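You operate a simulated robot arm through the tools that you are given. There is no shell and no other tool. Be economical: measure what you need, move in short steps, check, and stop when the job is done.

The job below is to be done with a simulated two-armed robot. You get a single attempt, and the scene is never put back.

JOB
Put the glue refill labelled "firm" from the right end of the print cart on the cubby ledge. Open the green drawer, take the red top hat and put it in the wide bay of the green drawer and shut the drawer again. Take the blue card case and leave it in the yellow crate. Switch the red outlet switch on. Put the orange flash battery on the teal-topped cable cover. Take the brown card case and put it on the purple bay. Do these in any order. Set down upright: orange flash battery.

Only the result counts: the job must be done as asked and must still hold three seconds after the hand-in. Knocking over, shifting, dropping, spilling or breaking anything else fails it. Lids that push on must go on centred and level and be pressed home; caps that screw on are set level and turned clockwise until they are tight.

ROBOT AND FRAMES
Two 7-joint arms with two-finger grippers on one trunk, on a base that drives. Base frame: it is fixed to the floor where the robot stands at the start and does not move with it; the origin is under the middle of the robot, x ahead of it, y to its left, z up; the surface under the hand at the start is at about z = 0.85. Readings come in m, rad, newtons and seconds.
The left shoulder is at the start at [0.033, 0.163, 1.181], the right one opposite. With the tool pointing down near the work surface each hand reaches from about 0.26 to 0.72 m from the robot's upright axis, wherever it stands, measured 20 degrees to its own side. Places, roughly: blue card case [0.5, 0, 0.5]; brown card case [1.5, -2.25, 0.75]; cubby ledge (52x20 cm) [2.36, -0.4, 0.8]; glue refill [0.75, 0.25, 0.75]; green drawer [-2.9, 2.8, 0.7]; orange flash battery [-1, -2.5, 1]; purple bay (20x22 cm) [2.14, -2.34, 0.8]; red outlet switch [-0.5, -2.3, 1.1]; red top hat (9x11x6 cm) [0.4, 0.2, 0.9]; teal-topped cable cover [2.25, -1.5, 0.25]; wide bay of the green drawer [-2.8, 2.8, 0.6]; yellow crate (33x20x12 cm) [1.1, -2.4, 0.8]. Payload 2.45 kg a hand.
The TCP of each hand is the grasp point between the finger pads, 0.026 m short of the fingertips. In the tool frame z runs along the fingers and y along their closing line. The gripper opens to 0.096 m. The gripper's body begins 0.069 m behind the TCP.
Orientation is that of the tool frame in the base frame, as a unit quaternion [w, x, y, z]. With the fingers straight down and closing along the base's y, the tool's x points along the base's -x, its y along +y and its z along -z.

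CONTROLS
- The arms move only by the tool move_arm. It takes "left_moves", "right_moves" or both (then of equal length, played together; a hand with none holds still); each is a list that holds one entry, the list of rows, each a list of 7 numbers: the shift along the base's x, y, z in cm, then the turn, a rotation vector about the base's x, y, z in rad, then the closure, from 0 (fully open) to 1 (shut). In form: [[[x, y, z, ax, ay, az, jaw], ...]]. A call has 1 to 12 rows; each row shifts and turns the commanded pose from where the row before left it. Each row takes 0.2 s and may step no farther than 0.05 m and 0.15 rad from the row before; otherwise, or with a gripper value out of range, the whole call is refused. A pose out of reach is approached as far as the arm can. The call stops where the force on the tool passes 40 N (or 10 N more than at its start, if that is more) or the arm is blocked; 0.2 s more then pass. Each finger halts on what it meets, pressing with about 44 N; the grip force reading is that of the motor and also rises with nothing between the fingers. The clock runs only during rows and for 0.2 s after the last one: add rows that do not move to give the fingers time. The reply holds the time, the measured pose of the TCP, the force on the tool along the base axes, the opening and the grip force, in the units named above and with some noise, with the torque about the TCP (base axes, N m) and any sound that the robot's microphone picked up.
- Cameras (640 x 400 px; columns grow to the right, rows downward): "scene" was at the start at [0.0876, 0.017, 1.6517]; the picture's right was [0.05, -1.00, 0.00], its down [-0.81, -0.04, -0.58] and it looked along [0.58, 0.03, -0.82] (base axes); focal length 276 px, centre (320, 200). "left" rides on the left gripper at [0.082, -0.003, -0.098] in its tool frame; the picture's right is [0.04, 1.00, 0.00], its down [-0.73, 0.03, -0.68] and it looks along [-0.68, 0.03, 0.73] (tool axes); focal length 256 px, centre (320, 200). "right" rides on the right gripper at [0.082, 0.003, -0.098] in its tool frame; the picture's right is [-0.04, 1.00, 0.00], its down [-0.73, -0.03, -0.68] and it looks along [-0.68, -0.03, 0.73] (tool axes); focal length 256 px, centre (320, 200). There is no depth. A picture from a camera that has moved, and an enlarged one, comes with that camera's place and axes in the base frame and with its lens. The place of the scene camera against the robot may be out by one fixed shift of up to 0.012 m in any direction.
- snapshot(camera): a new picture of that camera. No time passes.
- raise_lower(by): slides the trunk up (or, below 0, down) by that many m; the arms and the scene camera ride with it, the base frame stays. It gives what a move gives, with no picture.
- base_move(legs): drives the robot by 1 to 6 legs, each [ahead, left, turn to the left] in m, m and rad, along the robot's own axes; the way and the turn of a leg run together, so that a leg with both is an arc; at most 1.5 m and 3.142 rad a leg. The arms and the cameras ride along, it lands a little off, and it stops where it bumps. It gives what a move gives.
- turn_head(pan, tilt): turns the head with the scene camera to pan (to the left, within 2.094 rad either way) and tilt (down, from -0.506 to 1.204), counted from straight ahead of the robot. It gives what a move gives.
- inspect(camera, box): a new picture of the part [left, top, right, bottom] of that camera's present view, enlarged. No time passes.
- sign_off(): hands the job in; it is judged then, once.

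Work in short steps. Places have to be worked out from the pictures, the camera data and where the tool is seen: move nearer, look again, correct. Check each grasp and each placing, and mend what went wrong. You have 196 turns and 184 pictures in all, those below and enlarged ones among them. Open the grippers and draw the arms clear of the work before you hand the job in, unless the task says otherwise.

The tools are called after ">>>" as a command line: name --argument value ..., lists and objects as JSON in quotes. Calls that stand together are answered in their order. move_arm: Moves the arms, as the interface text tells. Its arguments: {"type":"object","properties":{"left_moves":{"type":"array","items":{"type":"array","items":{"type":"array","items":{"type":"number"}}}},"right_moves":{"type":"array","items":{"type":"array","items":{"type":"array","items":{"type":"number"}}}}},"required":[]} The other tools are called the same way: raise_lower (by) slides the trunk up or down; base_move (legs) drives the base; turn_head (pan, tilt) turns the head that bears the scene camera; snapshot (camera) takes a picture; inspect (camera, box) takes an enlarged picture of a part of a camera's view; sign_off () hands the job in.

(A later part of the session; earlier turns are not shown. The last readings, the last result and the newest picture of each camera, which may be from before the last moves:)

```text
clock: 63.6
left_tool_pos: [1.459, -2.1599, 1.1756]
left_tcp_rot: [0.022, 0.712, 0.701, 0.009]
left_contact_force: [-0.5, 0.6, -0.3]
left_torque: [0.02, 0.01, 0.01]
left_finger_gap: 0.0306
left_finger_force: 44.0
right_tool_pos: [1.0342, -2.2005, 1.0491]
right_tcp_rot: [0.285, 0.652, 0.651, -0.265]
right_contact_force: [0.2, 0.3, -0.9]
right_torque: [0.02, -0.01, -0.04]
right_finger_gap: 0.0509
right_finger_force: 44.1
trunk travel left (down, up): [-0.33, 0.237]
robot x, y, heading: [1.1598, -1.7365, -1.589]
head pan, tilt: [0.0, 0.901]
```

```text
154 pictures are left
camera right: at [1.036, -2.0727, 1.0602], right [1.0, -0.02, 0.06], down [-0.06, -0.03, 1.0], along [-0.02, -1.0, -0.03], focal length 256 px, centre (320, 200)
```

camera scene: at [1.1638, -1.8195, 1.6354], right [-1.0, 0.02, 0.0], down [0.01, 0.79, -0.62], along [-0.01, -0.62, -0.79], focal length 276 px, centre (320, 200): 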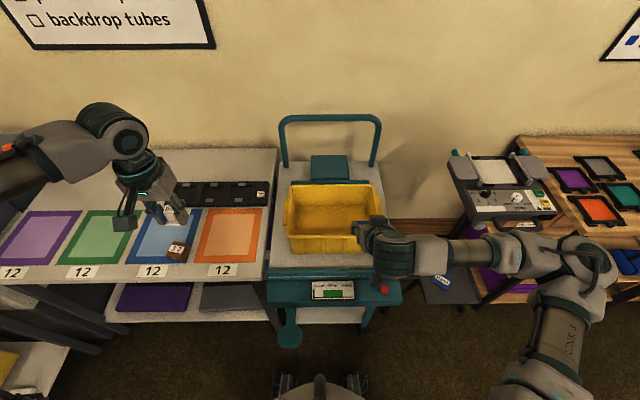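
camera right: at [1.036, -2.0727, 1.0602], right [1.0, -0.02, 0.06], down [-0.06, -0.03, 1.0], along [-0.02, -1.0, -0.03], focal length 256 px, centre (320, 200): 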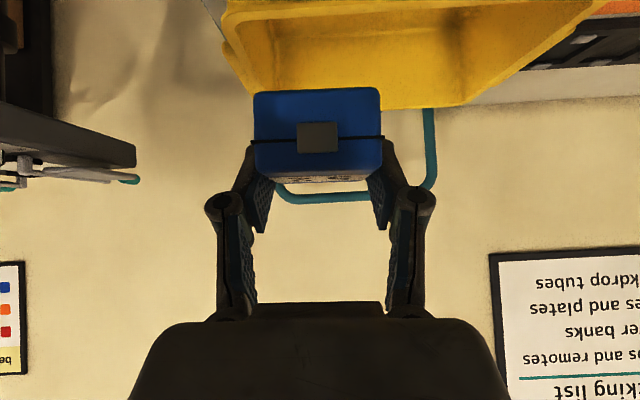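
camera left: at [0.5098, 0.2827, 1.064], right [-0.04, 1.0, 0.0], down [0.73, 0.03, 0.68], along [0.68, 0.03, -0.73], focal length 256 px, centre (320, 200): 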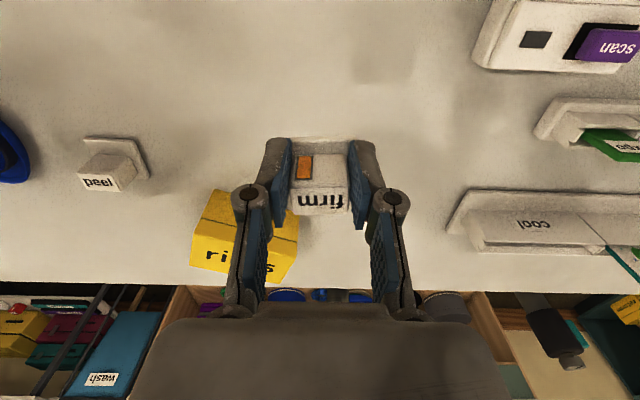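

I'll move the case over the crate centre (≈1.125, −2.335) and pitch the hand 20° steeper so the wrist camera clears the rim.

>>> move_arm --right_moves '[[[2.3, -3.3, 0, 0.12, 0, 0, 1], [2.3, -3.3, 0, 0.12, 0, 0, 1], [2.3, -3.3, 0, 0.11, 0, 0, 1], [2.2, -3.3, 0, 0, 0, 0, 1], [0, 0, -3, 0, 0, 0, 1], [0, 0, -3, 0, 0, 0, 1]]]'

>>> snapshot --camera "scene"

>>> snapshot --camera "right"

```text
clock: 65.0
left_tool_pos: [1.4573, -2.1609, 1.1748]
left_tcp_rot: [0.021, 0.714, 0.7, 0.01]
left_contact_force: [-0.4, -0.2, -0.6]
left_torque: [-0.01, 0.01, -0.02]
left_finger_gap: 0.0306
left_finger_force: 44.1
right_tool_pos: [1.1252, -2.3317, 0.9902]
right_tcp_rot: [0.168, 0.692, 0.687, -0.148]
right_contact_force: [0.1, 0.6, -0.3]
right_torque: [0.01, 0.02, 0.05]
right_finger_gap: 0.0506
right_finger_force: 43.8
trunk travel left (down, up): [-0.33, 0.237]
robot x, y, heading: [1.1604, -1.7361, -1.586]
head pan, tilt: [0.0, 0.901]
```

```text
153 pictures are left
camera scene: at [1.1628, -1.8208, 1.6352], right [-1.0, 0.02, 0.0], down [0.01, 0.79, -0.62], along [-0.01, -0.62, -0.79], focal length 276 px, centre (320, 200)
```

scene: 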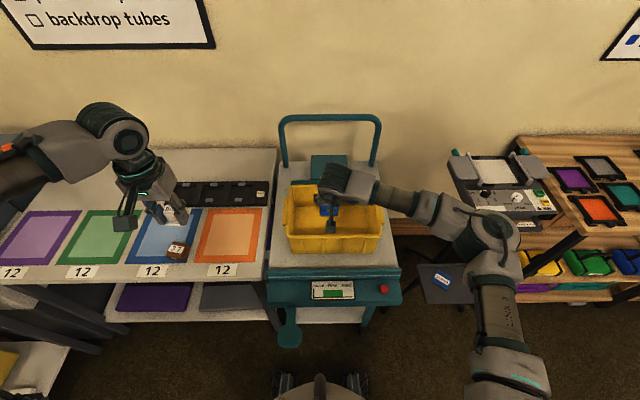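

```text
152 pictures are left
camera right: at [1.1266, -2.2159, 1.0446], right [1.0, -0.04, 0.05], down [-0.06, -0.37, 0.93], along [-0.02, -0.93, -0.37], focal length 256 px, centre (320, 200)
```

right: 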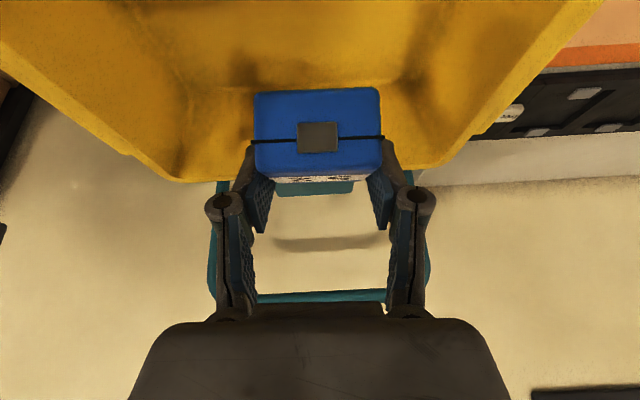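

Centred over the crate. Descend toward the floor in small steps.

>>> move_arm --right_moves '[[[0, 0, -3, 0, 0, 0, 1], [0, 0, -3, 0, 0, 0, 1], [0, 0, -3, 0, 0, 0, 1]]]'

>>> inspect --camera "scene" --box '[260, 150, 420, 260]'

>>> snapshot --camera "right"

```text
clock: 65.8
left_tool_pos: [1.4588, -2.1608, 1.1752]
left_tcp_rot: [0.023, 0.712, 0.701, 0.008]
left_contact_force: [-0.3, 0.2, -0.3]
left_torque: [0.02, 0.01, -0.01]
left_finger_gap: 0.0308
left_finger_force: 43.6
right_tool_pos: [1.1256, -2.3316, 0.8977]
right_tcp_rot: [0.168, 0.692, 0.687, -0.148]
right_contact_force: [0.3, -0.2, -0.6]
right_torque: [-0.03, 0.0, -0.01]
right_finger_gap: 0.0508
right_finger_force: 44.2
trunk travel left (down, up): [-0.33, 0.237]
robot x, y, heading: [1.1656, -1.7344, -1.59]
head pan, tilt: [0.0, 0.901]
```

```text
3.64 times, centred on (340, 205) of scene
camera zoom: at [1.1648, -1.8205, 1.6353], right [-1.0, 0.02, 0.0], down [0.01, 0.79, -0.62], along [-0.01, -0.62, -0.79], focal length 1005 px, centre (247, 182)
```

zoom: 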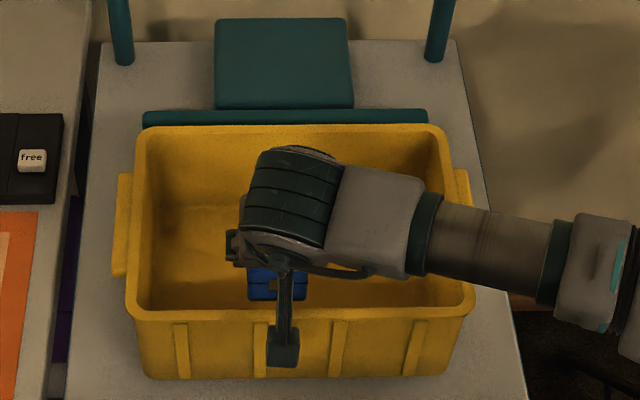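

```text
150 pictures are left
camera right: at [1.128, -2.2154, 0.9512], right [1.0, -0.04, 0.05], down [-0.06, -0.37, 0.93], along [-0.02, -0.93, -0.37], focal length 256 px, centre (320, 200)
```

right: 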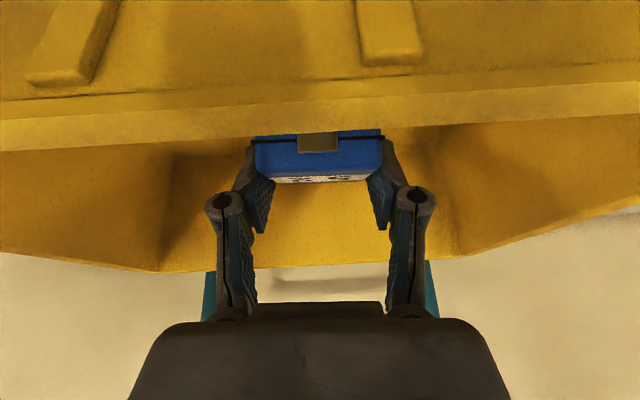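

The case is inside the rim. Lower 3 cm more, then release.

>>> move_arm --right_moves '[[[0, 0, -1.5, 0, 0, 0, 1], [0, 0, -1.5, 0, 0, 0, 1], [0, 0, 0, 0, 0, 0, 1]]]'

>>> snapshot --camera "right"

```text
clock: 66.6
left_tool_pos: [1.4596, -2.16, 1.1754]
left_tcp_rot: [0.022, 0.713, 0.701, 0.007]
left_contact_force: [0.1, -0.1, -0.2]
left_torque: [-0.01, -0.03, -0.01]
left_finger_gap: 0.0311
left_finger_force: 44.0
right_tool_pos: [1.1264, -2.3321, 0.8674]
right_tcp_rot: [0.168, 0.692, 0.686, -0.148]
right_contact_force: [0.4, 0.2, -0.3]
right_torque: [0.03, 0.01, 0.0]
right_finger_gap: 0.0508
right_finger_force: 44.1
trunk travel left (down, up): [-0.33, 0.237]
robot x, y, heading: [1.1584, -1.7349, -1.591]
head pan, tilt: [0.0, 0.901]
```

```text
149 pictures are left
camera right: at [1.1276, -2.2154, 0.9211], right [1.0, -0.04, 0.05], down [-0.06, -0.37, 0.93], along [-0.02, -0.93, -0.37], focal length 256 px, centre (320, 200)
```

right: 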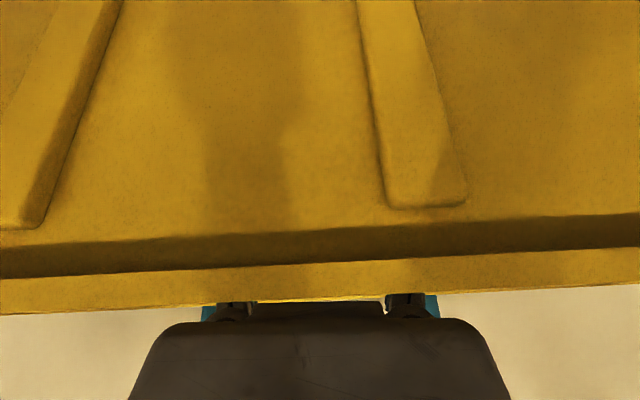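

Rim is at z≈0.92, so the floor is ~2 cm below the case. Lower 1.2 cm more and open.

>>> move_arm --right_moves '[[[0, 0, -1.2, 0, 0, 0, 1], [0, 0, 0, 0, 0, 0, 0.6], [0, 0, 0, 0, 0, 0, 0.2], [0, 0, 0, 0, 0, 0, 0.2], [0, 0, 3, 0, 0, 0, 0.2], [0, 0, 4, 0, 0, 0, 0.2], [0, 1, 4, 0, 0, 0, 0.2], [0, 1, 4, 0, 0, 0, 0.2]]]'

>>> snapshot --camera "right"

>>> snapshot --camera "scene"

```text
clock: 68.4
left_tool_pos: [1.4604, -2.1597, 1.176]
left_tcp_rot: [0.023, 0.713, 0.701, 0.008]
left_contact_force: [0.0, -0.7, -0.3]
left_torque: [0.01, -0.01, -0.01]
left_finger_gap: 0.0308
left_finger_force: 43.9
right_tool_pos: [1.1242, -2.3102, 1.0075]
right_tcp_rot: [0.167, 0.692, 0.687, -0.148]
right_contact_force: [0.0, 0.6, 0.6]
right_torque: [-0.01, 0.0, -0.01]
right_finger_gap: 0.0769
right_finger_force: 0.0
trunk travel left (down, up): [-0.33, 0.237]
robot x, y, heading: [1.1604, -1.7365, -1.592]
head pan, tilt: [0.0, 0.901]
```

```text
148 pictures are left
camera right: at [1.1252, -2.1928, 1.0614], right [1.0, -0.04, 0.05], down [-0.06, -0.36, 0.93], along [-0.02, -0.93, -0.37], focal length 256 px, centre (320, 200)
```

right: 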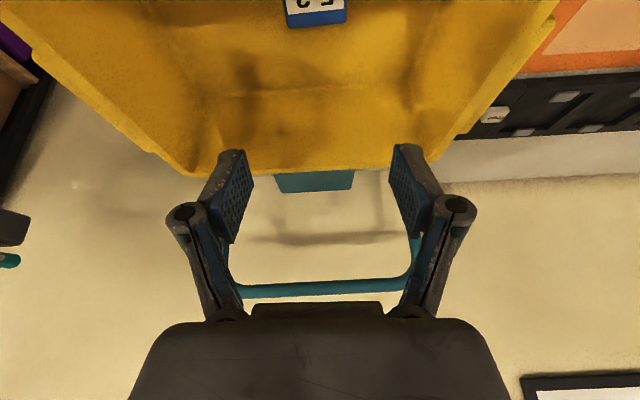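

```text
147 pictures are left
camera scene: at [1.165, -1.8184, 1.6354], right [-1.0, 0.02, 0.0], down [0.01, 0.79, -0.62], along [-0.01, -0.62, -0.79], focal length 276 px, centre (320, 200)
```

scene: 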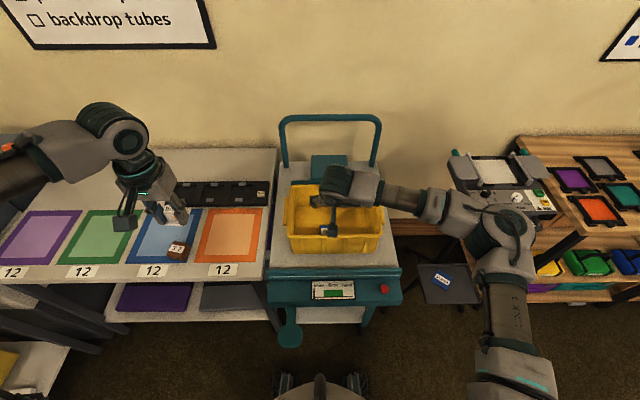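

Blue case lies flat in the crate. Next, the brown case: I'll raise the right hand and strafe toward it, first checking the corner table on the left.

>>> move_arm --right_moves '[[[0, 3, 3, 0, 0, 0, 0.2], [0, 3, 3, 0, 0, 0, 0.2]]]'

>>> turn_head --pan 0.8 --tilt 0.6

>>> snapshot --camera "scene"

```text
clock: 69.0
left_tool_pos: [1.4595, -2.1595, 1.1759]
left_tcp_rot: [0.023, 0.713, 0.7, 0.007]
left_contact_force: [0.4, -0.3, -0.8]
left_torque: [0.01, 0.02, 0.0]
left_finger_gap: 0.0305
left_finger_force: 44.3
right_tool_pos: [1.125, -2.2499, 1.0692]
right_tcp_rot: [0.168, 0.691, 0.687, -0.148]
right_contact_force: [1.0, 0.7, 0.3]
right_torque: [0.0, -0.02, 0.01]
right_finger_gap: 0.0769
right_finger_force: 0.0
trunk travel left (down, up): [-0.33, 0.237]
robot x, y, heading: [1.1618, -1.7355, -1.585]
head pan, tilt: [0.0, 0.901]
```

```text
clock: 70.1
left_tool_pos: [1.4602, -2.1601, 1.176]
left_tcp_rot: [0.022, 0.713, 0.701, 0.008]
left_contact_force: [0.2, 0.2, -0.3]
left_torque: [0.05, -0.01, 0.01]
left_finger_gap: 0.0307
left_finger_force: 43.7
right_tool_pos: [1.1243, -2.2518, 1.0694]
right_tcp_rot: [0.167, 0.691, 0.688, -0.147]
right_contact_force: [-0.1, -0.3, 0.1]
right_torque: [-0.04, 0.01, -0.02]
right_finger_gap: 0.0764
right_finger_force: 0.1
trunk travel left (down, up): [-0.33, 0.237]
robot x, y, heading: [1.1593, -1.7348, -1.59]
head pan, tilt: [0.799, 0.6]
```

```text
146 pictures are left
camera scene: at [1.2285, -1.8068, 1.66], right [-0.71, -0.7, 0.0], down [-0.4, 0.4, -0.82], along [0.58, -0.58, -0.57], focal length 276 px, centre (320, 200)
```

scene: 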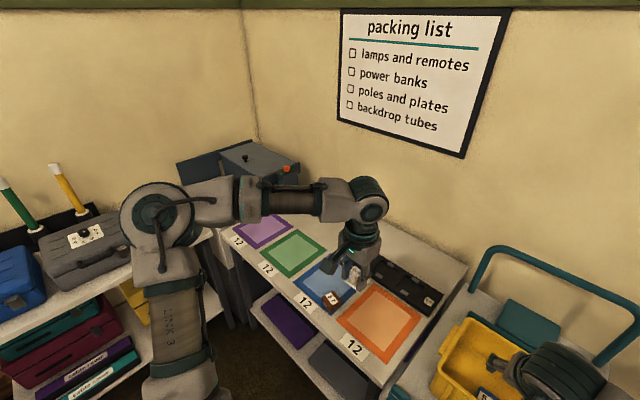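

Left elbow rides high. Strafe ~0.42 m left to face the brown case.

>>> base_move --legs '[[0, 0.44, 0.02]]'

>>> turn_head --pan 0.0 --tilt 0.9

>>> snapshot --camera "scene"

>>> snapshot --camera "right"

```text
clock: 72.8
left_tool_pos: [1.9128, -2.1583, 1.1741]
left_tcp_rot: [0.022, 0.706, 0.708, 0.009]
left_contact_force: [1.0, -0.2, 0.4]
left_torque: [-0.03, 0.03, 0.01]
left_finger_gap: 0.0306
left_finger_force: 44.2
right_tool_pos: [1.5793, -2.2553, 1.0678]
right_tcp_rot: [0.169, 0.685, 0.694, -0.146]
right_contact_force: [-0.4, -0.1, -0.4]
right_torque: [0.0, 0.01, 0.01]
right_finger_gap: 0.077
right_finger_force: 0.0
trunk travel left (down, up): [-0.33, 0.237]
robot x, y, heading: [1.6054, -1.7399, -1.566]
head pan, tilt: [0.799, 0.6]
```

```text
clock: 73.9
left_tool_pos: [1.9085, -2.1545, 1.178]
left_tcp_rot: [0.024, 0.707, 0.707, 0.009]
left_contact_force: [0.3, -0.2, -1.5]
left_torque: [-0.02, -0.03, -0.01]
left_finger_gap: 0.031
left_finger_force: 43.9
right_tool_pos: [1.5743, -2.2538, 1.0697]
right_tcp_rot: [0.171, 0.685, 0.693, -0.146]
right_contact_force: [-0.2, 0.4, 0.3]
right_torque: [-0.01, 0.0, 0.0]
right_finger_gap: 0.0768
right_finger_force: 0.0
trunk travel left (down, up): [-0.33, 0.237]
robot x, y, heading: [1.608, -1.7378, -1.568]
head pan, tilt: [0.0, 0.901]
```

```text
145 pictures are left
camera scene: at [1.6101, -1.8232, 1.6353], right [-1.0, 0.0, 0.0], down [0.0, 0.79, -0.62], along [0.0, -0.62, -0.79], focal length 276 px, centre (320, 200)
```

scene: 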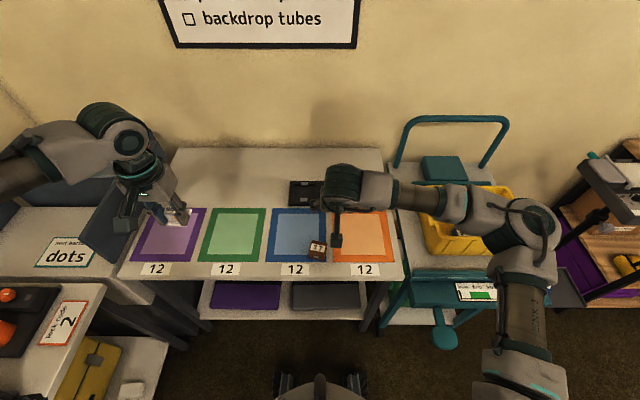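

```text
144 pictures are left
camera right: at [1.5742, -2.136, 1.1235], right [1.0, -0.02, 0.05], down [-0.05, -0.36, 0.93], along [0.0, -0.93, -0.36], focal length 256 px, centre (320, 200)
```

right: 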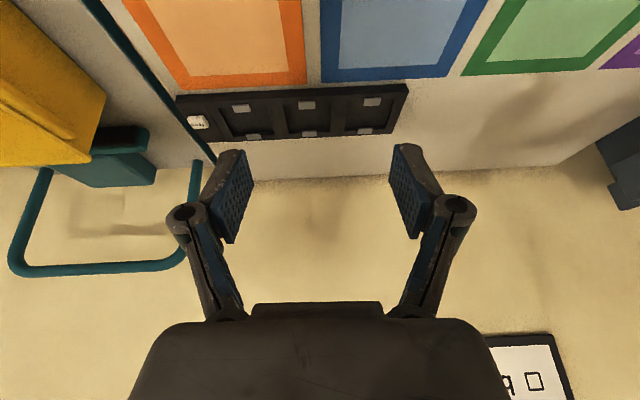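

Brown case is near (1.62, −2.25). Point the right hand straight down above it and look.

>>> move_arm --right_moves '[[[1.5, 0, -2, 0.15, 0, 0, 0.2], [1.5, 0, -2, 0.15, 0, 0, 0.2], [1.2, 0.3, -2, 0.14, 0, 0, 0.2], [0, 0, -1, 0, 0, 0, 0.2]]]'

>>> snapshot --camera "right"

>>> inspect --camera "scene" --box '[260, 190, 420, 290]'

```text
clock: 74.9
left_tool_pos: [1.9096, -2.1552, 1.1775]
left_tcp_rot: [0.025, 0.707, 0.706, 0.009]
left_contact_force: [-0.4, 0.0, 0.5]
left_torque: [-0.02, 0.01, -0.04]
left_finger_gap: 0.0305
left_finger_force: 43.7
right_tool_pos: [1.6195, -2.2496, 0.9987]
right_tcp_rot: [0.017, 0.706, 0.708, 0.009]
right_contact_force: [-0.4, 0.1, 0.1]
right_torque: [0.0, 0.03, -0.02]
right_finger_gap: 0.0769
right_finger_force: 0.0
trunk travel left (down, up): [-0.33, 0.237]
robot x, y, heading: [1.6057, -1.7394, -1.57]
head pan, tilt: [0.0, 0.901]
```

```text
143 pictures are left
camera right: at [1.6185, -2.1657, 1.0971], right [1.0, -0.04, 0.04], down [-0.05, -0.73, 0.69], along [0.0, -0.69, -0.73], focal length 256 px, centre (320, 200)
```

right: 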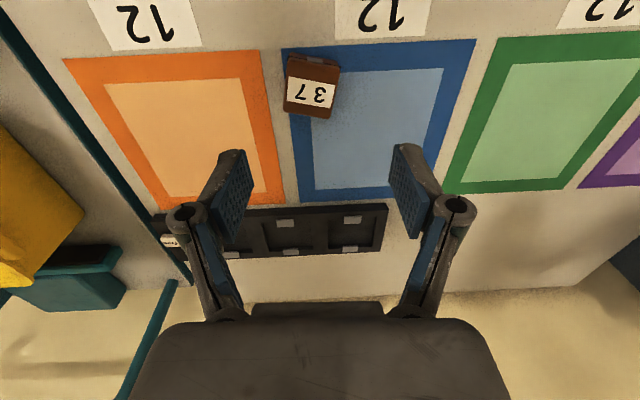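

```text
4.00 times, centred on (340, 240) of scene
camera zoom: at [1.612, -1.8234, 1.6353], right [-1.0, 0.0, 0.0], down [0.0, 0.79, -0.62], along [0.0, -0.62, -0.79], focal length 1106 px, centre (240, 40)
```

zoom: 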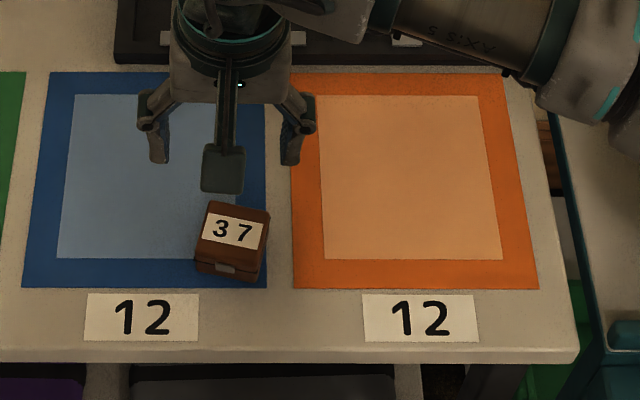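

Table ≈ z 0.80, case at (1.616, −2.26), yawed about −0.2. Align and descend.

>>> move_arm --right_moves '[[[-0.2, -1, -4, 0, 0, -0.1, 0.2], [0, 0, -4, 0, 0, -0.1, 0.2], [0, 0, -4, 0, 0, 0, 0.2], [0, 0, -2, 0, 0, 0, 0.2]]]'

>>> snapshot --camera "right"

```text
clock: 75.9
left_tool_pos: [1.9104, -2.1541, 1.1765]
left_tcp_rot: [0.023, 0.706, 0.708, 0.009]
left_contact_force: [-0.8, -0.1, -0.1]
left_torque: [0.0, -0.01, 0.02]
left_finger_gap: 0.0306
left_finger_force: 44.0
right_tool_pos: [1.6162, -2.2569, 0.8587]
right_tcp_rot: [0.016, 0.773, 0.635, 0.006]
right_contact_force: [-0.4, -0.6, 0.7]
right_torque: [0.01, -0.03, -0.03]
right_finger_gap: 0.0767
right_finger_force: 0.0
trunk travel left (down, up): [-0.33, 0.237]
robot x, y, heading: [1.6083, -1.7374, -1.571]
head pan, tilt: [0.0, 0.901]
```

```text
141 pictures are left
camera right: at [1.632, -2.1756, 0.9578], right [0.97, -0.23, 0.04], down [-0.19, -0.7, 0.69], along [-0.14, -0.67, -0.73], focal length 256 px, centre (320, 200)
```

right: 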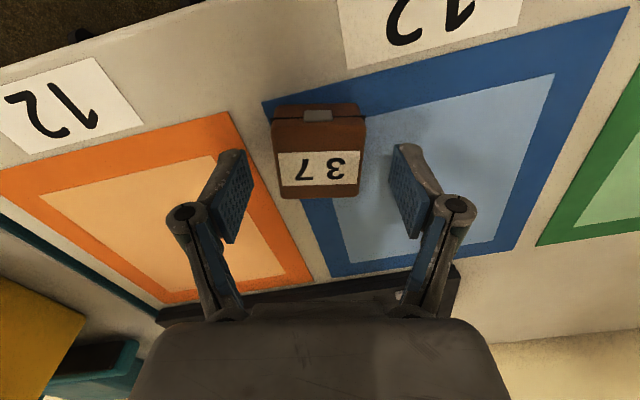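

Well aligned. Lower to z≈0.835 and grasp, then lift.

>>> move_arm --right_moves '[[[-0.2, -0.5, -1.2, 0, 0, 0, 0.2], [0, 0, -1.2, 0, 0, 0, 0.2], [0, 0, 0, 0, 0, 0, 1], [0, 0, 0, 0, 0, 0, 1], [0, 0, 0, 0, 0, 0, 1], [0, 0, 3, 0, 0, 0, 1], [0, 0, 4, 0, 0, 0, 1], [0, 0, 4, 0, 0, 0, 1], [0, 0, 4, 0, 0, 0, 1]]]'

>>> snapshot --camera "right"

```text
clock: 77.9
left_tool_pos: [1.9104, -2.1535, 1.1774]
left_tcp_rot: [0.024, 0.706, 0.708, 0.008]
left_contact_force: [-0.8, -0.5, -0.2]
left_torque: [0.02, 0.01, 0.01]
left_finger_gap: 0.0307
left_finger_force: 44.0
right_tool_pos: [1.619, -2.2625, 0.9865]
right_tcp_rot: [0.017, 0.773, 0.634, 0.006]
right_contact_force: [-0.2, 0.1, -0.1]
right_torque: [-0.02, 0.0, 0.0]
right_finger_gap: 0.0509
right_finger_force: 44.3
trunk travel left (down, up): [-0.33, 0.237]
robot x, y, heading: [1.607, -1.7397, -1.567]
head pan, tilt: [0.0, 0.901]
```

```text
140 pictures are left
camera right: at [1.6338, -2.1796, 1.0851], right [0.97, -0.23, 0.04], down [-0.19, -0.7, 0.69], along [-0.13, -0.67, -0.73], focal length 256 px, centre (320, 200)
```

right: 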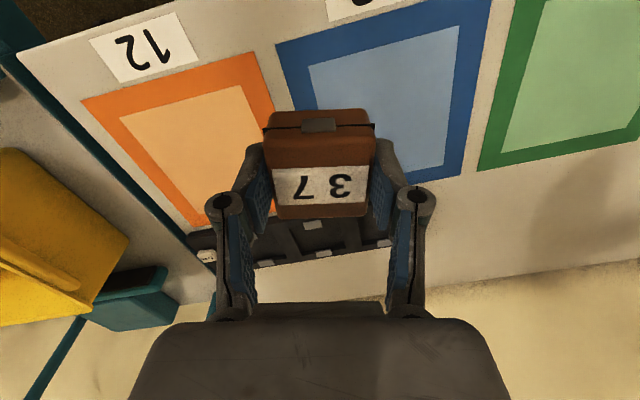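

Brown case held. Shift left and turn a bit so the right hand can reach the purple bay.

>>> base_move --legs '[[0.07, 0.25, 0], [0, 0, 0.42]]'

>>> turn_head --pan 0.0 --tilt 0.9

>>> snapshot --camera "scene"

```text
clock: 81.0
left_tool_pos: [2.3, -2.0669, 1.178]
left_tcp_rot: [0.023, 0.543, 0.839, 0.016]
left_contact_force: [0.0, -0.6, 0.3]
left_torque: [0.0, 0.01, -0.01]
left_finger_gap: 0.0307
left_finger_force: 44.2
right_tool_pos: [2.079, -2.2846, 0.987]
right_tcp_rot: [0.018, 0.624, 0.781, 0.011]
right_contact_force: [-0.5, 0.3, -0.4]
right_torque: [-0.01, -0.01, 0.0]
right_finger_gap: 0.0507
right_finger_force: 44.0
trunk travel left (down, up): [-0.33, 0.237]
robot x, y, heading: [1.8581, -1.81, -1.15]
head pan, tilt: [0.0, 0.901]
```

```text
clock: 81.6
left_tool_pos: [2.2964, -2.0659, 1.1803]
left_tcp_rot: [0.024, 0.544, 0.839, 0.015]
left_contact_force: [0.4, -0.5, -0.9]
left_torque: [0.02, -0.02, -0.01]
left_finger_gap: 0.0304
left_finger_force: 44.2
right_tool_pos: [2.0735, -2.2835, 0.9887]
right_tcp_rot: [0.018, 0.624, 0.781, 0.012]
right_contact_force: [-0.3, -1.0, -0.4]
right_torque: [0.02, -0.05, 0.01]
right_finger_gap: 0.0508
right_finger_force: 44.0
trunk travel left (down, up): [-0.33, 0.237]
robot x, y, heading: [1.8558, -1.8117, -1.148]
head pan, tilt: [0.0, 0.901]
```

```text
139 pictures are left
camera scene: at [1.8958, -1.8877, 1.6352], right [-0.91, -0.41, 0.0], down [-0.32, 0.72, -0.62], along [0.25, -0.56, -0.79], focal length 276 px, centre (320, 200)
```

scene: 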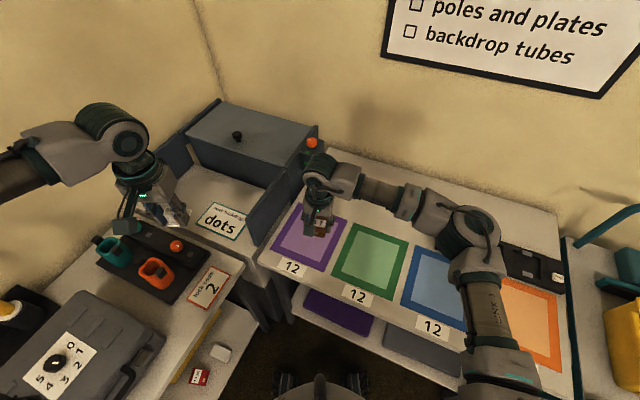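

Bay centre ≈ (2.125, −2.317). Move over it and lower to just above the bay.

>>> move_arm --right_moves '[[[2.6, -1.7, -1, 0, 0, -0.1, 1], [2.5, -1.7, -2, 0, 0, -0.1, 1], [0, 0, -4, 0, 0, 0, 1], [0, 0, -4, 0, 0, 0, 1]]]'

>>> snapshot --camera "right"

```text
clock: 82.6
left_tool_pos: [2.2916, -2.0691, 1.1811]
left_tcp_rot: [0.026, 0.544, 0.838, 0.017]
left_contact_force: [-0.7, 0.0, -0.7]
left_torque: [0.04, -0.01, -0.01]
left_finger_gap: 0.0307
left_finger_force: 43.9
right_tool_pos: [2.123, -2.315, 0.8773]
right_tcp_rot: [0.019, 0.699, 0.715, 0.012]
right_contact_force: [0.5, -1.0, -0.9]
right_torque: [0.07, -0.04, 0.03]
right_finger_gap: 0.0509
right_finger_force: 43.6
trunk travel left (down, up): [-0.33, 0.237]
robot x, y, heading: [1.858, -1.8094, -1.149]
head pan, tilt: [0.0, 0.901]
```

```text
138 pictures are left
camera right: at [2.1201, -2.2325, 0.9756], right [1.0, -0.02, 0.04], down [-0.04, -0.73, 0.69], along [0.02, -0.69, -0.73], focal length 256 px, centre (320, 200)
```

right: 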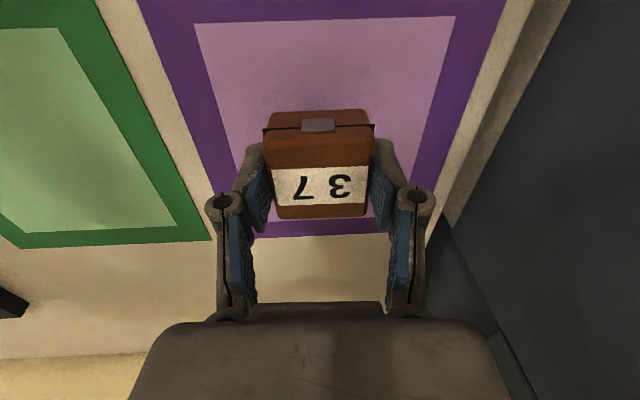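

Shift 2.5 cm deeper to centre, lower, release, lift.

>>> move_arm --right_moves '[[[0.3, -2.5, -1, 0, 0, 0, 1], [0, 0, -1.5, 0, 0, 0, 1], [0, 0, -1.3, 0, 0, 0, 1], [0, 0, 0, 0, 0, 0, 1], [0, 0, 0, 0, 0, 0, 0.5], [0, 0, 0, 0, 0, 0, 0.3], [0, 0, 4, 0, 0, 0, 0.3], [0, 0, 4, 0, 0, 0, 0.3], [0, 1, 4, 0, 0, 0, 0.3], [0, 1, 4, 0, 0, 0, 0.3]]]'

>>> snapshot --camera "right"

```text
clock: 84.8
left_tool_pos: [2.3159, -2.055, 1.1767]
left_tcp_rot: [0.02, 0.543, 0.839, 0.007]
left_contact_force: [-0.2, 1.1, -0.1]
left_torque: [-0.02, 0.03, 0.05]
left_finger_gap: 0.0306
left_finger_force: 44.5
right_tool_pos: [2.148, -2.3146, 0.9979]
right_tcp_rot: [0.016, 0.698, 0.716, 0.003]
right_contact_force: [1.2, -0.3, 0.0]
right_torque: [-0.01, 0.01, -0.02]
right_finger_gap: 0.0671
right_finger_force: 0.1
trunk travel left (down, up): [-0.33, 0.237]
robot x, y, heading: [1.8612, -1.8078, -1.148]
head pan, tilt: [0.0, 0.901]
```

```text
137 pictures are left
camera right: at [2.1454, -2.2296, 1.0949], right [1.0, -0.02, 0.03], down [-0.03, -0.72, 0.69], along [0.01, -0.69, -0.72], focal length 256 px, centre (320, 200)
```

right: 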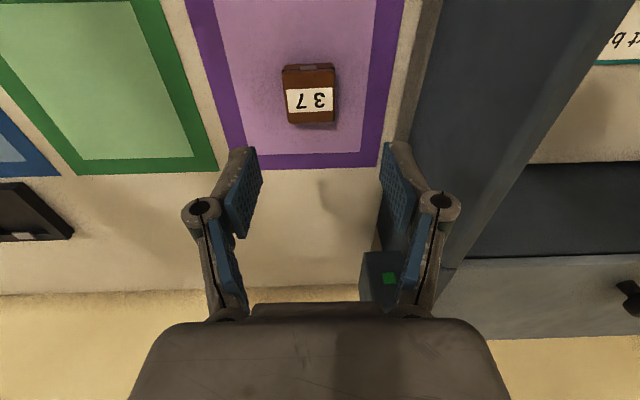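

Brown case is squarely on the purple bay. Now raise/retract the right hand, back off, turn to face the bench and head for the cubby ledge with the refill.

>>> move_arm --right_moves '[[[-1.5, 3, 4, 0, 0, 0, 0.3], [-1.5, 3, 4, 0, 0, 0, 0.3], [-1.5, 3, 4, 0, 0, 0, 0.3], [-1.5, 3, 3, 0, 0, 0, 0.3]]]'

>>> base_move --legs '[[-0.7, 0, 0], [0, 0, 1.15], [0, 0.55, 0]]'

>>> turn_head --pan 0.0 --tilt 0.6

>>> snapshot --camera "scene"

```text
refused: row 1 steps farther than a row can; nothing moved
```

```text
clock: 94.3
left_tool_pos: [1.961, -0.3519, 1.1839]
left_tcp_rot: [0.012, -0.017, 0.999, 0.033]
left_contact_force: [0.5, 0.5, -1.2]
left_torque: [0.0, 0.0, -0.01]
left_finger_gap: 0.031
left_finger_force: 44.1
right_tool_pos: [2.1374, -0.6011, 0.9984]
right_tcp_rot: [0.009, 0.182, 0.983, 0.024]
right_contact_force: [0.7, -0.6, -0.6]
right_torque: [0.02, 0.05, 0.0]
right_finger_gap: 0.0673
right_finger_force: 0.0
trunk travel left (down, up): [-0.33, 0.237]
robot x, y, heading: [1.5563, -0.6469, 0.032]
head pan, tilt: [0.0, 0.901]
```

```text
clock: 95.1
left_tool_pos: [1.958, -0.3516, 1.1831]
left_tcp_rot: [0.015, -0.015, 0.999, 0.031]
left_contact_force: [1.2, -0.3, -0.3]
left_torque: [0.05, -0.04, 0.01]
left_finger_gap: 0.0306
left_finger_force: 43.9
right_tool_pos: [2.1343, -0.6036, 1.0001]
right_tcp_rot: [0.011, 0.184, 0.983, 0.023]
right_contact_force: [0.1, -0.4, 0.7]
right_torque: [0.08, 0.11, 0.0]
right_finger_gap: 0.0672
right_finger_force: 0.1
trunk travel left (down, up): [-0.33, 0.237]
robot x, y, heading: [1.5593, -0.6535, 0.029]
head pan, tilt: [0.0, 0.6]
```

```text
136 pictures are left
camera scene: at [1.6694, -0.6539, 1.6599], right [0.03, -1.0, -0.01], down [-0.57, -0.01, -0.82], along [0.82, 0.03, -0.57], focal length 276 px, centre (320, 200)
```

scene: 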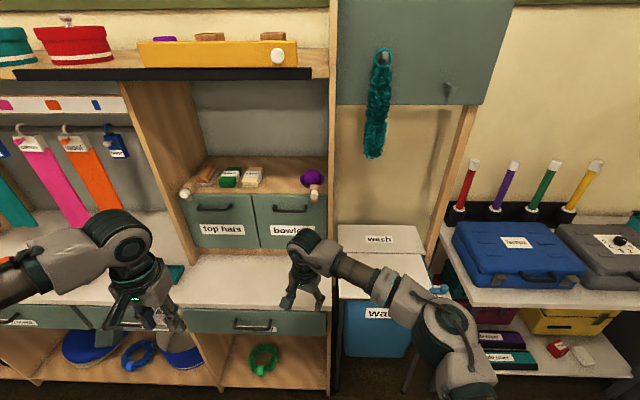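

The ledge is the bench strip before the "top hats/bowlers" drawers, near (2.36, −0.4). First retract the right hand properly in smaller steps.

>>> move_arm --right_moves '[[[-4, -2, 1, 0, 0, 0, 0.3], [-4, -2, 1, 0, 0, 0, 0.3], [-4, -2, 1, 0, 0, 0, 0.3], [-4, -2, 1, 0, 0, 0, 0.3], [-4, -2, 1, 0, 0, 0, 0.3]]]'

```text
clock: 96.3
left_tool_pos: [1.9548, -0.325, 1.1781]
left_tcp_rot: [0.014, -0.017, 1.0, 0.021]
left_contact_force: [-0.2, -0.2, 0.5]
left_torque: [-0.01, 0.01, -0.03]
left_finger_gap: 0.0308
left_finger_force: 44.4
right_tool_pos: [1.9339, -0.6782, 1.0507]
right_tcp_rot: [0.012, 0.182, 0.983, 0.014]
right_contact_force: [-0.5, -0.5, -0.3]
right_torque: [0.01, -0.01, -0.04]
right_finger_gap: 0.0672
right_finger_force: 0.1
trunk travel left (down, up): [-0.33, 0.237]
robot x, y, heading: [1.5587, -0.6452, 0.039]
head pan, tilt: [0.0, 0.6]
```

Drive forward toward the bench.

>>> base_move --legs '[[0.24, 0.0, -0.035]]'

>>> turn_head --pan 0.15 --tilt 0.75

>>> snapshot --camera "scene"

>>> snapshot --camera "left"

```text
clock: 98.1
left_tool_pos: [2.2105, -0.3365, 1.1791]
left_tcp_rot: [0.014, 0.002, 1.0, 0.021]
left_contact_force: [0.9, -0.7, -0.5]
left_torque: [-0.02, -0.01, 0.01]
left_finger_gap: 0.0305
left_finger_force: 44.2
right_tool_pos: [2.1761, -0.6886, 1.052]
right_tcp_rot: [0.014, 0.201, 0.979, 0.015]
right_contact_force: [-0.4, 0.5, 0.5]
right_torque: [0.01, -0.01, 0.0]
right_finger_gap: 0.0676
right_finger_force: 0.1
trunk travel left (down, up): [-0.33, 0.237]
robot x, y, heading: [1.8027, -0.6433, -0.004]
head pan, tilt: [0.0, 0.6]
```

```text
clock: 98.8
left_tool_pos: [2.2081, -0.3509, 1.1821]
left_tcp_rot: [0.015, 0.002, 1.0, 0.027]
left_contact_force: [0.4, -1.1, -0.6]
left_torque: [0.06, 0.01, 0.02]
left_finger_gap: 0.0309
left_finger_force: 43.7
right_tool_pos: [2.1744, -0.7021, 1.0512]
right_tcp_rot: [0.013, 0.199, 0.98, 0.02]
right_contact_force: [-0.8, 0.2, 0.9]
right_torque: [0.04, -0.06, -0.03]
right_finger_gap: 0.0672
right_finger_force: 0.0
trunk travel left (down, up): [-0.33, 0.237]
robot x, y, heading: [1.8013, -0.6479, -0.003]
head pan, tilt: [0.15, 0.75]
```

```text
135 pictures are left
camera scene: at [1.9047, -0.6432, 1.6472], right [0.14, -0.99, -0.01], down [-0.68, -0.09, -0.73], along [0.72, 0.11, -0.68], focal length 276 px, centre (320, 200)
```

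scene: 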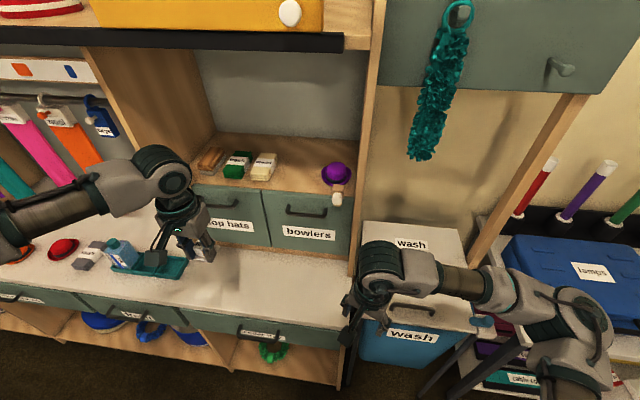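

```text
134 pictures are left
camera left: at [2.1251, -0.3599, 1.2777], right [-0.04, 1.0, 0.05], down [0.71, -0.01, 0.7], along [0.7, 0.06, -0.71], focal length 256 px, centre (320, 200)
```

left: 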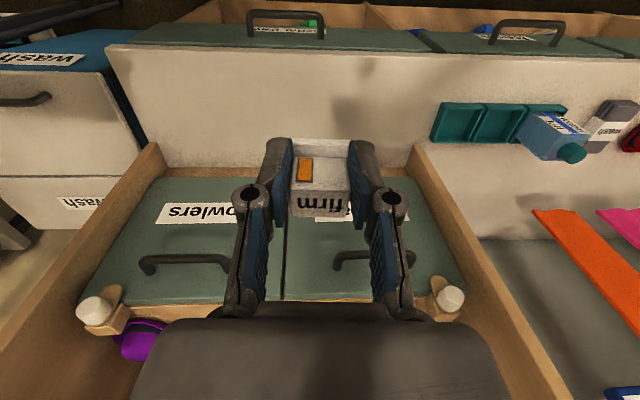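

Ledge spans x≈2.25–2.49 at z≈0.8. Move the refill over (2.345, −0.40) and descend most of the way.

>>> move_arm --left_moves '[[[3.4, -1.2, -3, 0, 0, 0, 1], [3.4, -1.2, -3, 0, 0, 0, 1], [3.4, -1.2, -3, 0, 0, 0, 1], [3.4, -1.2, -3, 0, 0, 0, 1], [0, 0, -4.5, 0, 0, 0, 1], [0, 0, -4.5, 0, 0, 0, 1], [0, 0, -4.5, 0, 0, 0, 1], [0, 0, -4.5, 0, 0, 0, 1]]]'

>>> snapshot --camera "left"

```text
clock: 100.6
left_tool_pos: [2.3441, -0.3921, 0.8813]
left_tcp_rot: [0.016, 0.002, 1.0, 0.024]
left_contact_force: [-0.1, -0.9, -0.9]
left_torque: [0.09, 0.07, -0.02]
left_finger_gap: 0.0307
left_finger_force: 43.6
right_tool_pos: [2.1751, -0.7007, 1.0525]
right_tcp_rot: [0.012, 0.2, 0.98, 0.018]
right_contact_force: [0.6, -0.9, 0.5]
right_torque: [0.08, 0.02, 0.0]
right_finger_gap: 0.0676
right_finger_force: 0.1
trunk travel left (down, up): [-0.33, 0.237]
robot x, y, heading: [1.8, -0.6453, 0.0]
head pan, tilt: [0.15, 0.75]
```

```text
133 pictures are left
camera left: at [2.2617, -0.4014, 0.9762], right [-0.04, 1.0, 0.05], down [0.71, -0.01, 0.7], along [0.7, 0.06, -0.71], focal length 256 px, centre (320, 200)
```

left: 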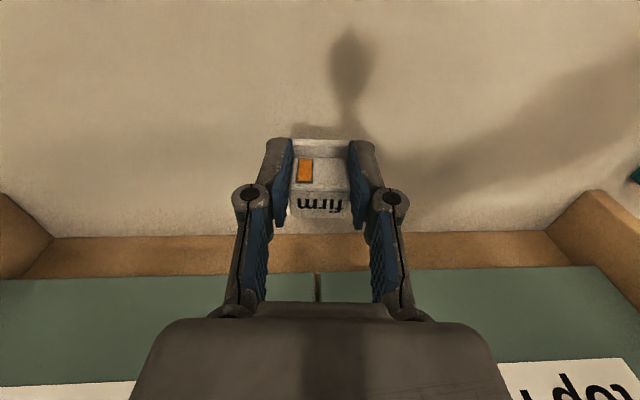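

Lower slowly to feel contact (expected TCP ≈ 0.84).

>>> move_arm --left_moves '[[[0, 0, -1.5, 0, 0, 0, 1], [0, 0, -1.5, 0, 0, 0, 1], [0, 0, -0.7, 0, 0, 0, 1]]]'

>>> inspect --camera "left" --box '[240, 100, 400, 230]'

```text
clock: 101.4
left_tool_pos: [2.336, -0.3891, 0.8495]
left_tcp_rot: [0.016, 0.002, 1.0, 0.024]
left_contact_force: [0.1, -0.5, -0.5]
left_torque: [0.06, -0.01, 0.04]
left_finger_gap: 0.0308
left_finger_force: 43.7
left hand out of reach, approached as far as the arm can: row 2, 3
right_tool_pos: [2.1743, -0.6989, 1.0523]
right_tcp_rot: [0.013, 0.201, 0.979, 0.018]
right_contact_force: [0.4, -0.6, 0.8]
right_torque: [0.06, 0.05, -0.01]
right_finger_gap: 0.0672
right_finger_force: 0.1
trunk travel left (down, up): [-0.33, 0.237]
robot x, y, heading: [1.8001, -0.6443, -0.004]
head pan, tilt: [0.15, 0.75]
```

```text
3.08 times, centred on (320, 165) of left
camera zoom: at [2.2523, -0.3968, 0.9446], right [-0.04, 1.0, 0.05], down [0.71, -0.01, 0.7], along [0.7, 0.06, -0.71], focal length 788 px, centre (320, 308)
```

zoom: 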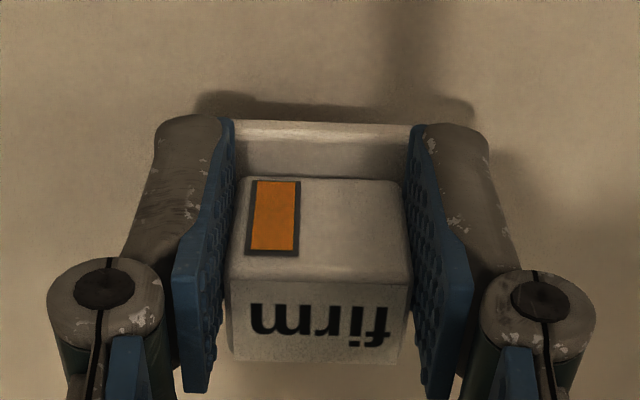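

Reach limit again. Raise both hands 5 cm, then slide the trunk down 5 cm for more reach.

>>> move_arm --left_moves '[[[0, 0, 2.5, 0, 0, 0, 1], [0, 0, 3, 0, 0, 0, 1]]]' --right_moves '[[[-1, 0, 3, 0, 0, 0, 0.3], [-1, 0, 3, 0, 0, 0, 0.3]]]'

>>> raise_lower --by -0.05

```text
clock: 102.0
left_tool_pos: [2.3351, -0.3679, 0.9019]
left_tcp_rot: [0.015, 0.001, 1.0, 0.016]
left_contact_force: [-0.7, 0.0, 0.0]
left_torque: [0.0, -0.01, -0.03]
left_finger_gap: 0.0306
left_finger_force: 44.4
right_tool_pos: [2.1513, -0.678, 1.1139]
right_tcp_rot: [0.016, 0.199, 0.98, 0.01]
right_contact_force: [-0.4, 0.7, 0.3]
right_torque: [-0.01, -0.03, 0.03]
right_finger_gap: 0.0673
right_finger_force: 0.1
trunk travel left (down, up): [-0.33, 0.237]
robot x, y, heading: [1.7991, -0.6389, -0.005]
head pan, tilt: [0.15, 0.75]
```

```text
clock: 102.9
left_tool_pos: [2.3368, -0.3717, 0.8526]
left_tcp_rot: [0.016, 0.001, 1.0, 0.018]
left_contact_force: [0.1, 0.5, -0.2]
left_torque: [-0.03, 0.02, 0.02]
left_finger_gap: 0.0307
left_finger_force: 43.6
right_tool_pos: [2.1545, -0.6809, 1.0631]
right_tcp_rot: [0.015, 0.199, 0.98, 0.011]
right_contact_force: [-0.8, -0.2, 0.3]
right_torque: [-0.01, -0.05, 0.03]
right_finger_gap: 0.0673
right_finger_force: 0.0
trunk travel left (down, up): [-0.28, 0.287]
robot x, y, heading: [1.8012, -0.6395, -0.001]
head pan, tilt: [0.15, 0.75]
```

Step down gently, watching for contact force.

>>> move_arm --left_moves '[[[0, -0.8, -0.8, 0, 0, 0, 1], [0, 0, -0.4, 0, 0, 0, 1], [0, 0, 0, 0, 0, 0, 1]]]'

>>> inspect --camera "left" --box '[240, 100, 400, 230]'

```text
clock: 103.7
left_tool_pos: [2.3388, -0.3758, 0.8371]
left_tcp_rot: [0.015, 0.0, 1.0, 0.016]
left_contact_force: [0.0, 0.4, -1.4]
left_torque: [-0.04, 0.01, 0.03]
left_finger_gap: 0.0307
left_finger_force: 43.7
right_tool_pos: [2.1546, -0.677, 1.0623]
right_tcp_rot: [0.016, 0.2, 0.98, 0.01]
right_contact_force: [-0.1, 0.5, 0.3]
right_torque: [-0.01, -0.02, -0.01]
right_finger_gap: 0.0671
right_finger_force: 0.1
trunk travel left (down, up): [-0.28, 0.287]
robot x, y, heading: [1.7979, -0.6415, -0.002]
head pan, tilt: [0.15, 0.75]
```

```text
3.08 times, centred on (320, 165) of left
camera zoom: at [2.2544, -0.3829, 0.9334], right [-0.04, 1.0, 0.03], down [0.71, 0.01, 0.7], along [0.7, 0.05, -0.71], focal length 788 px, centre (320, 308)
```

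zoom: 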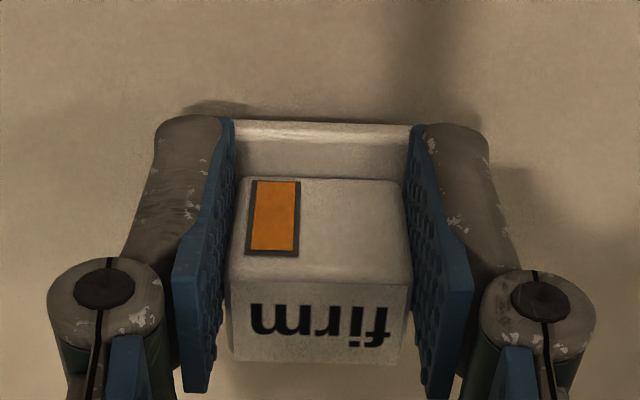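

Shadow is closing in; a little lower still.

>>> move_arm --left_moves '[[[0, 0, -0.4, 0, 0, 0, 1], [0, 0, -0.3, 0, 0, 0, 1], [0, 0, 0, 0, 0, 0, 1]]]'

>>> inspect --camera "left" --box '[240, 100, 400, 230]'

```text
clock: 104.5
left_tool_pos: [2.3384, -0.3801, 0.8358]
left_tcp_rot: [0.017, 0.002, 1.0, 0.016]
left_contact_force: [0.7, -4.6, 13.9]
left_torque: [-0.49, 0.04, 0.05]
left_finger_gap: 0.0307
left_finger_force: 43.8
right_tool_pos: [2.1529, -0.68, 1.0631]
right_tcp_rot: [0.015, 0.199, 0.98, 0.013]
right_contact_force: [0.1, 0.2, -0.1]
right_torque: [-0.03, 0.01, -0.02]
right_finger_gap: 0.0672
right_finger_force: 0.0
trunk travel left (down, up): [-0.28, 0.287]
robot x, y, heading: [1.7993, -0.6391, -0.004]
head pan, tilt: [0.15, 0.75]
```

```text
3.08 times, centred on (320, 165) of left
camera zoom: at [2.2539, -0.3872, 0.9302], right [-0.04, 1.0, 0.03], down [0.71, 0.01, 0.7], along [0.7, 0.05, -0.71], focal length 788 px, centre (320, 308)
```

zoom: 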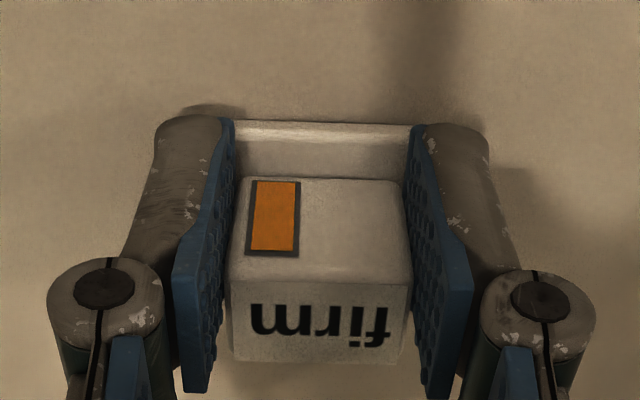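

Contact (≈14 N). Release and lift away.

>>> move_arm --left_moves '[[[0, 0, 0.3, 0, 0, 0, 1], [0, 0, 0, 0, 0, 0, 0.6], [0, 0, 0, 0, 0, 0, 0.2], [0, 0, 0, 0, 0, 0, 0.2], [0, 0, 4, 0, 0, 0, 0.2], [-1, 0, 4, 0, 0, 0, 0.2], [-3, 0, 4, 0, 0, 0, 0.2], [-3, 1, 4, 0, 0, 0, 0.2]]]'

>>> snapshot --camera "left"

```text
refused: row 8 steps farther than a row can; nothing moved
```

```text
129 pictures are left
camera left: at [2.2539, -0.3872, 0.9302], right [-0.04, 1.0, 0.03], down [0.71, 0.01, 0.7], along [0.7, 0.05, -0.71], focal length 256 px, centre (320, 200)
```

left: 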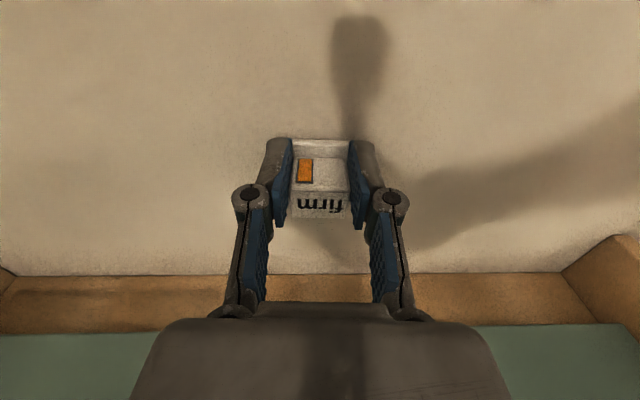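

One row was too long; retry with smaller steps.

>>> move_arm --left_moves '[[[0, 0, 0.3, 0, 0, 0, 1], [0, 0, 0, 0, 0, 0, 0.6], [0, 0, 0, 0, 0, 0, 0.2], [0, 0, 0, 0, 0, 0, 0.2], [0, 0, 4, 0, 0, 0, 0.2], [0, 0, 4, 0, 0, 0, 0.2], [-2, 0, 4, 0, 0, 0, 0.2], [-2, 1, 4, 0, 0, 0, 0.2]]]'

>>> snapshot --camera "left"

```text
clock: 106.3
left_tool_pos: [2.2944, -0.3703, 0.9952]
left_tcp_rot: [0.015, 0.002, 1.0, 0.019]
left_contact_force: [-0.5, -0.2, 0.0]
left_torque: [0.0, -0.03, -0.01]
left_finger_gap: 0.077
left_finger_force: 0.0
right_tool_pos: [2.1527, -0.6824, 1.0625]
right_tcp_rot: [0.016, 0.199, 0.98, 0.012]
right_contact_force: [-0.6, -0.3, 0.4]
right_torque: [-0.03, -0.04, 0.0]
right_finger_gap: 0.0674
right_finger_force: 0.1
trunk travel left (down, up): [-0.28, 0.287]
robot x, y, heading: [1.7997, -0.6429, -0.002]
head pan, tilt: [0.15, 0.75]
```

```text
128 pictures are left
camera left: at [2.2093, -0.3794, 1.0907], right [-0.04, 1.0, 0.03], down [0.71, 0.0, 0.7], along [0.7, 0.05, -0.71], focal length 256 px, centre (320, 200)
```

left: 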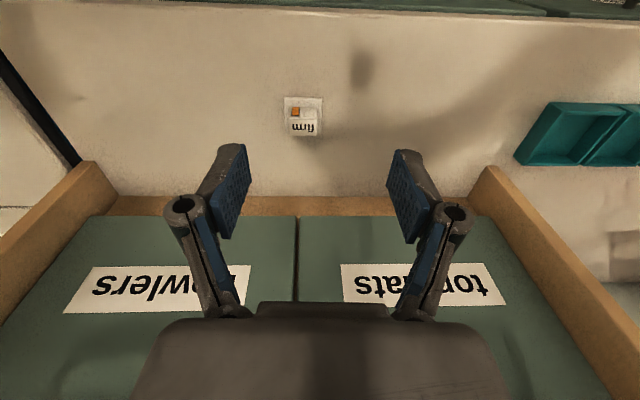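

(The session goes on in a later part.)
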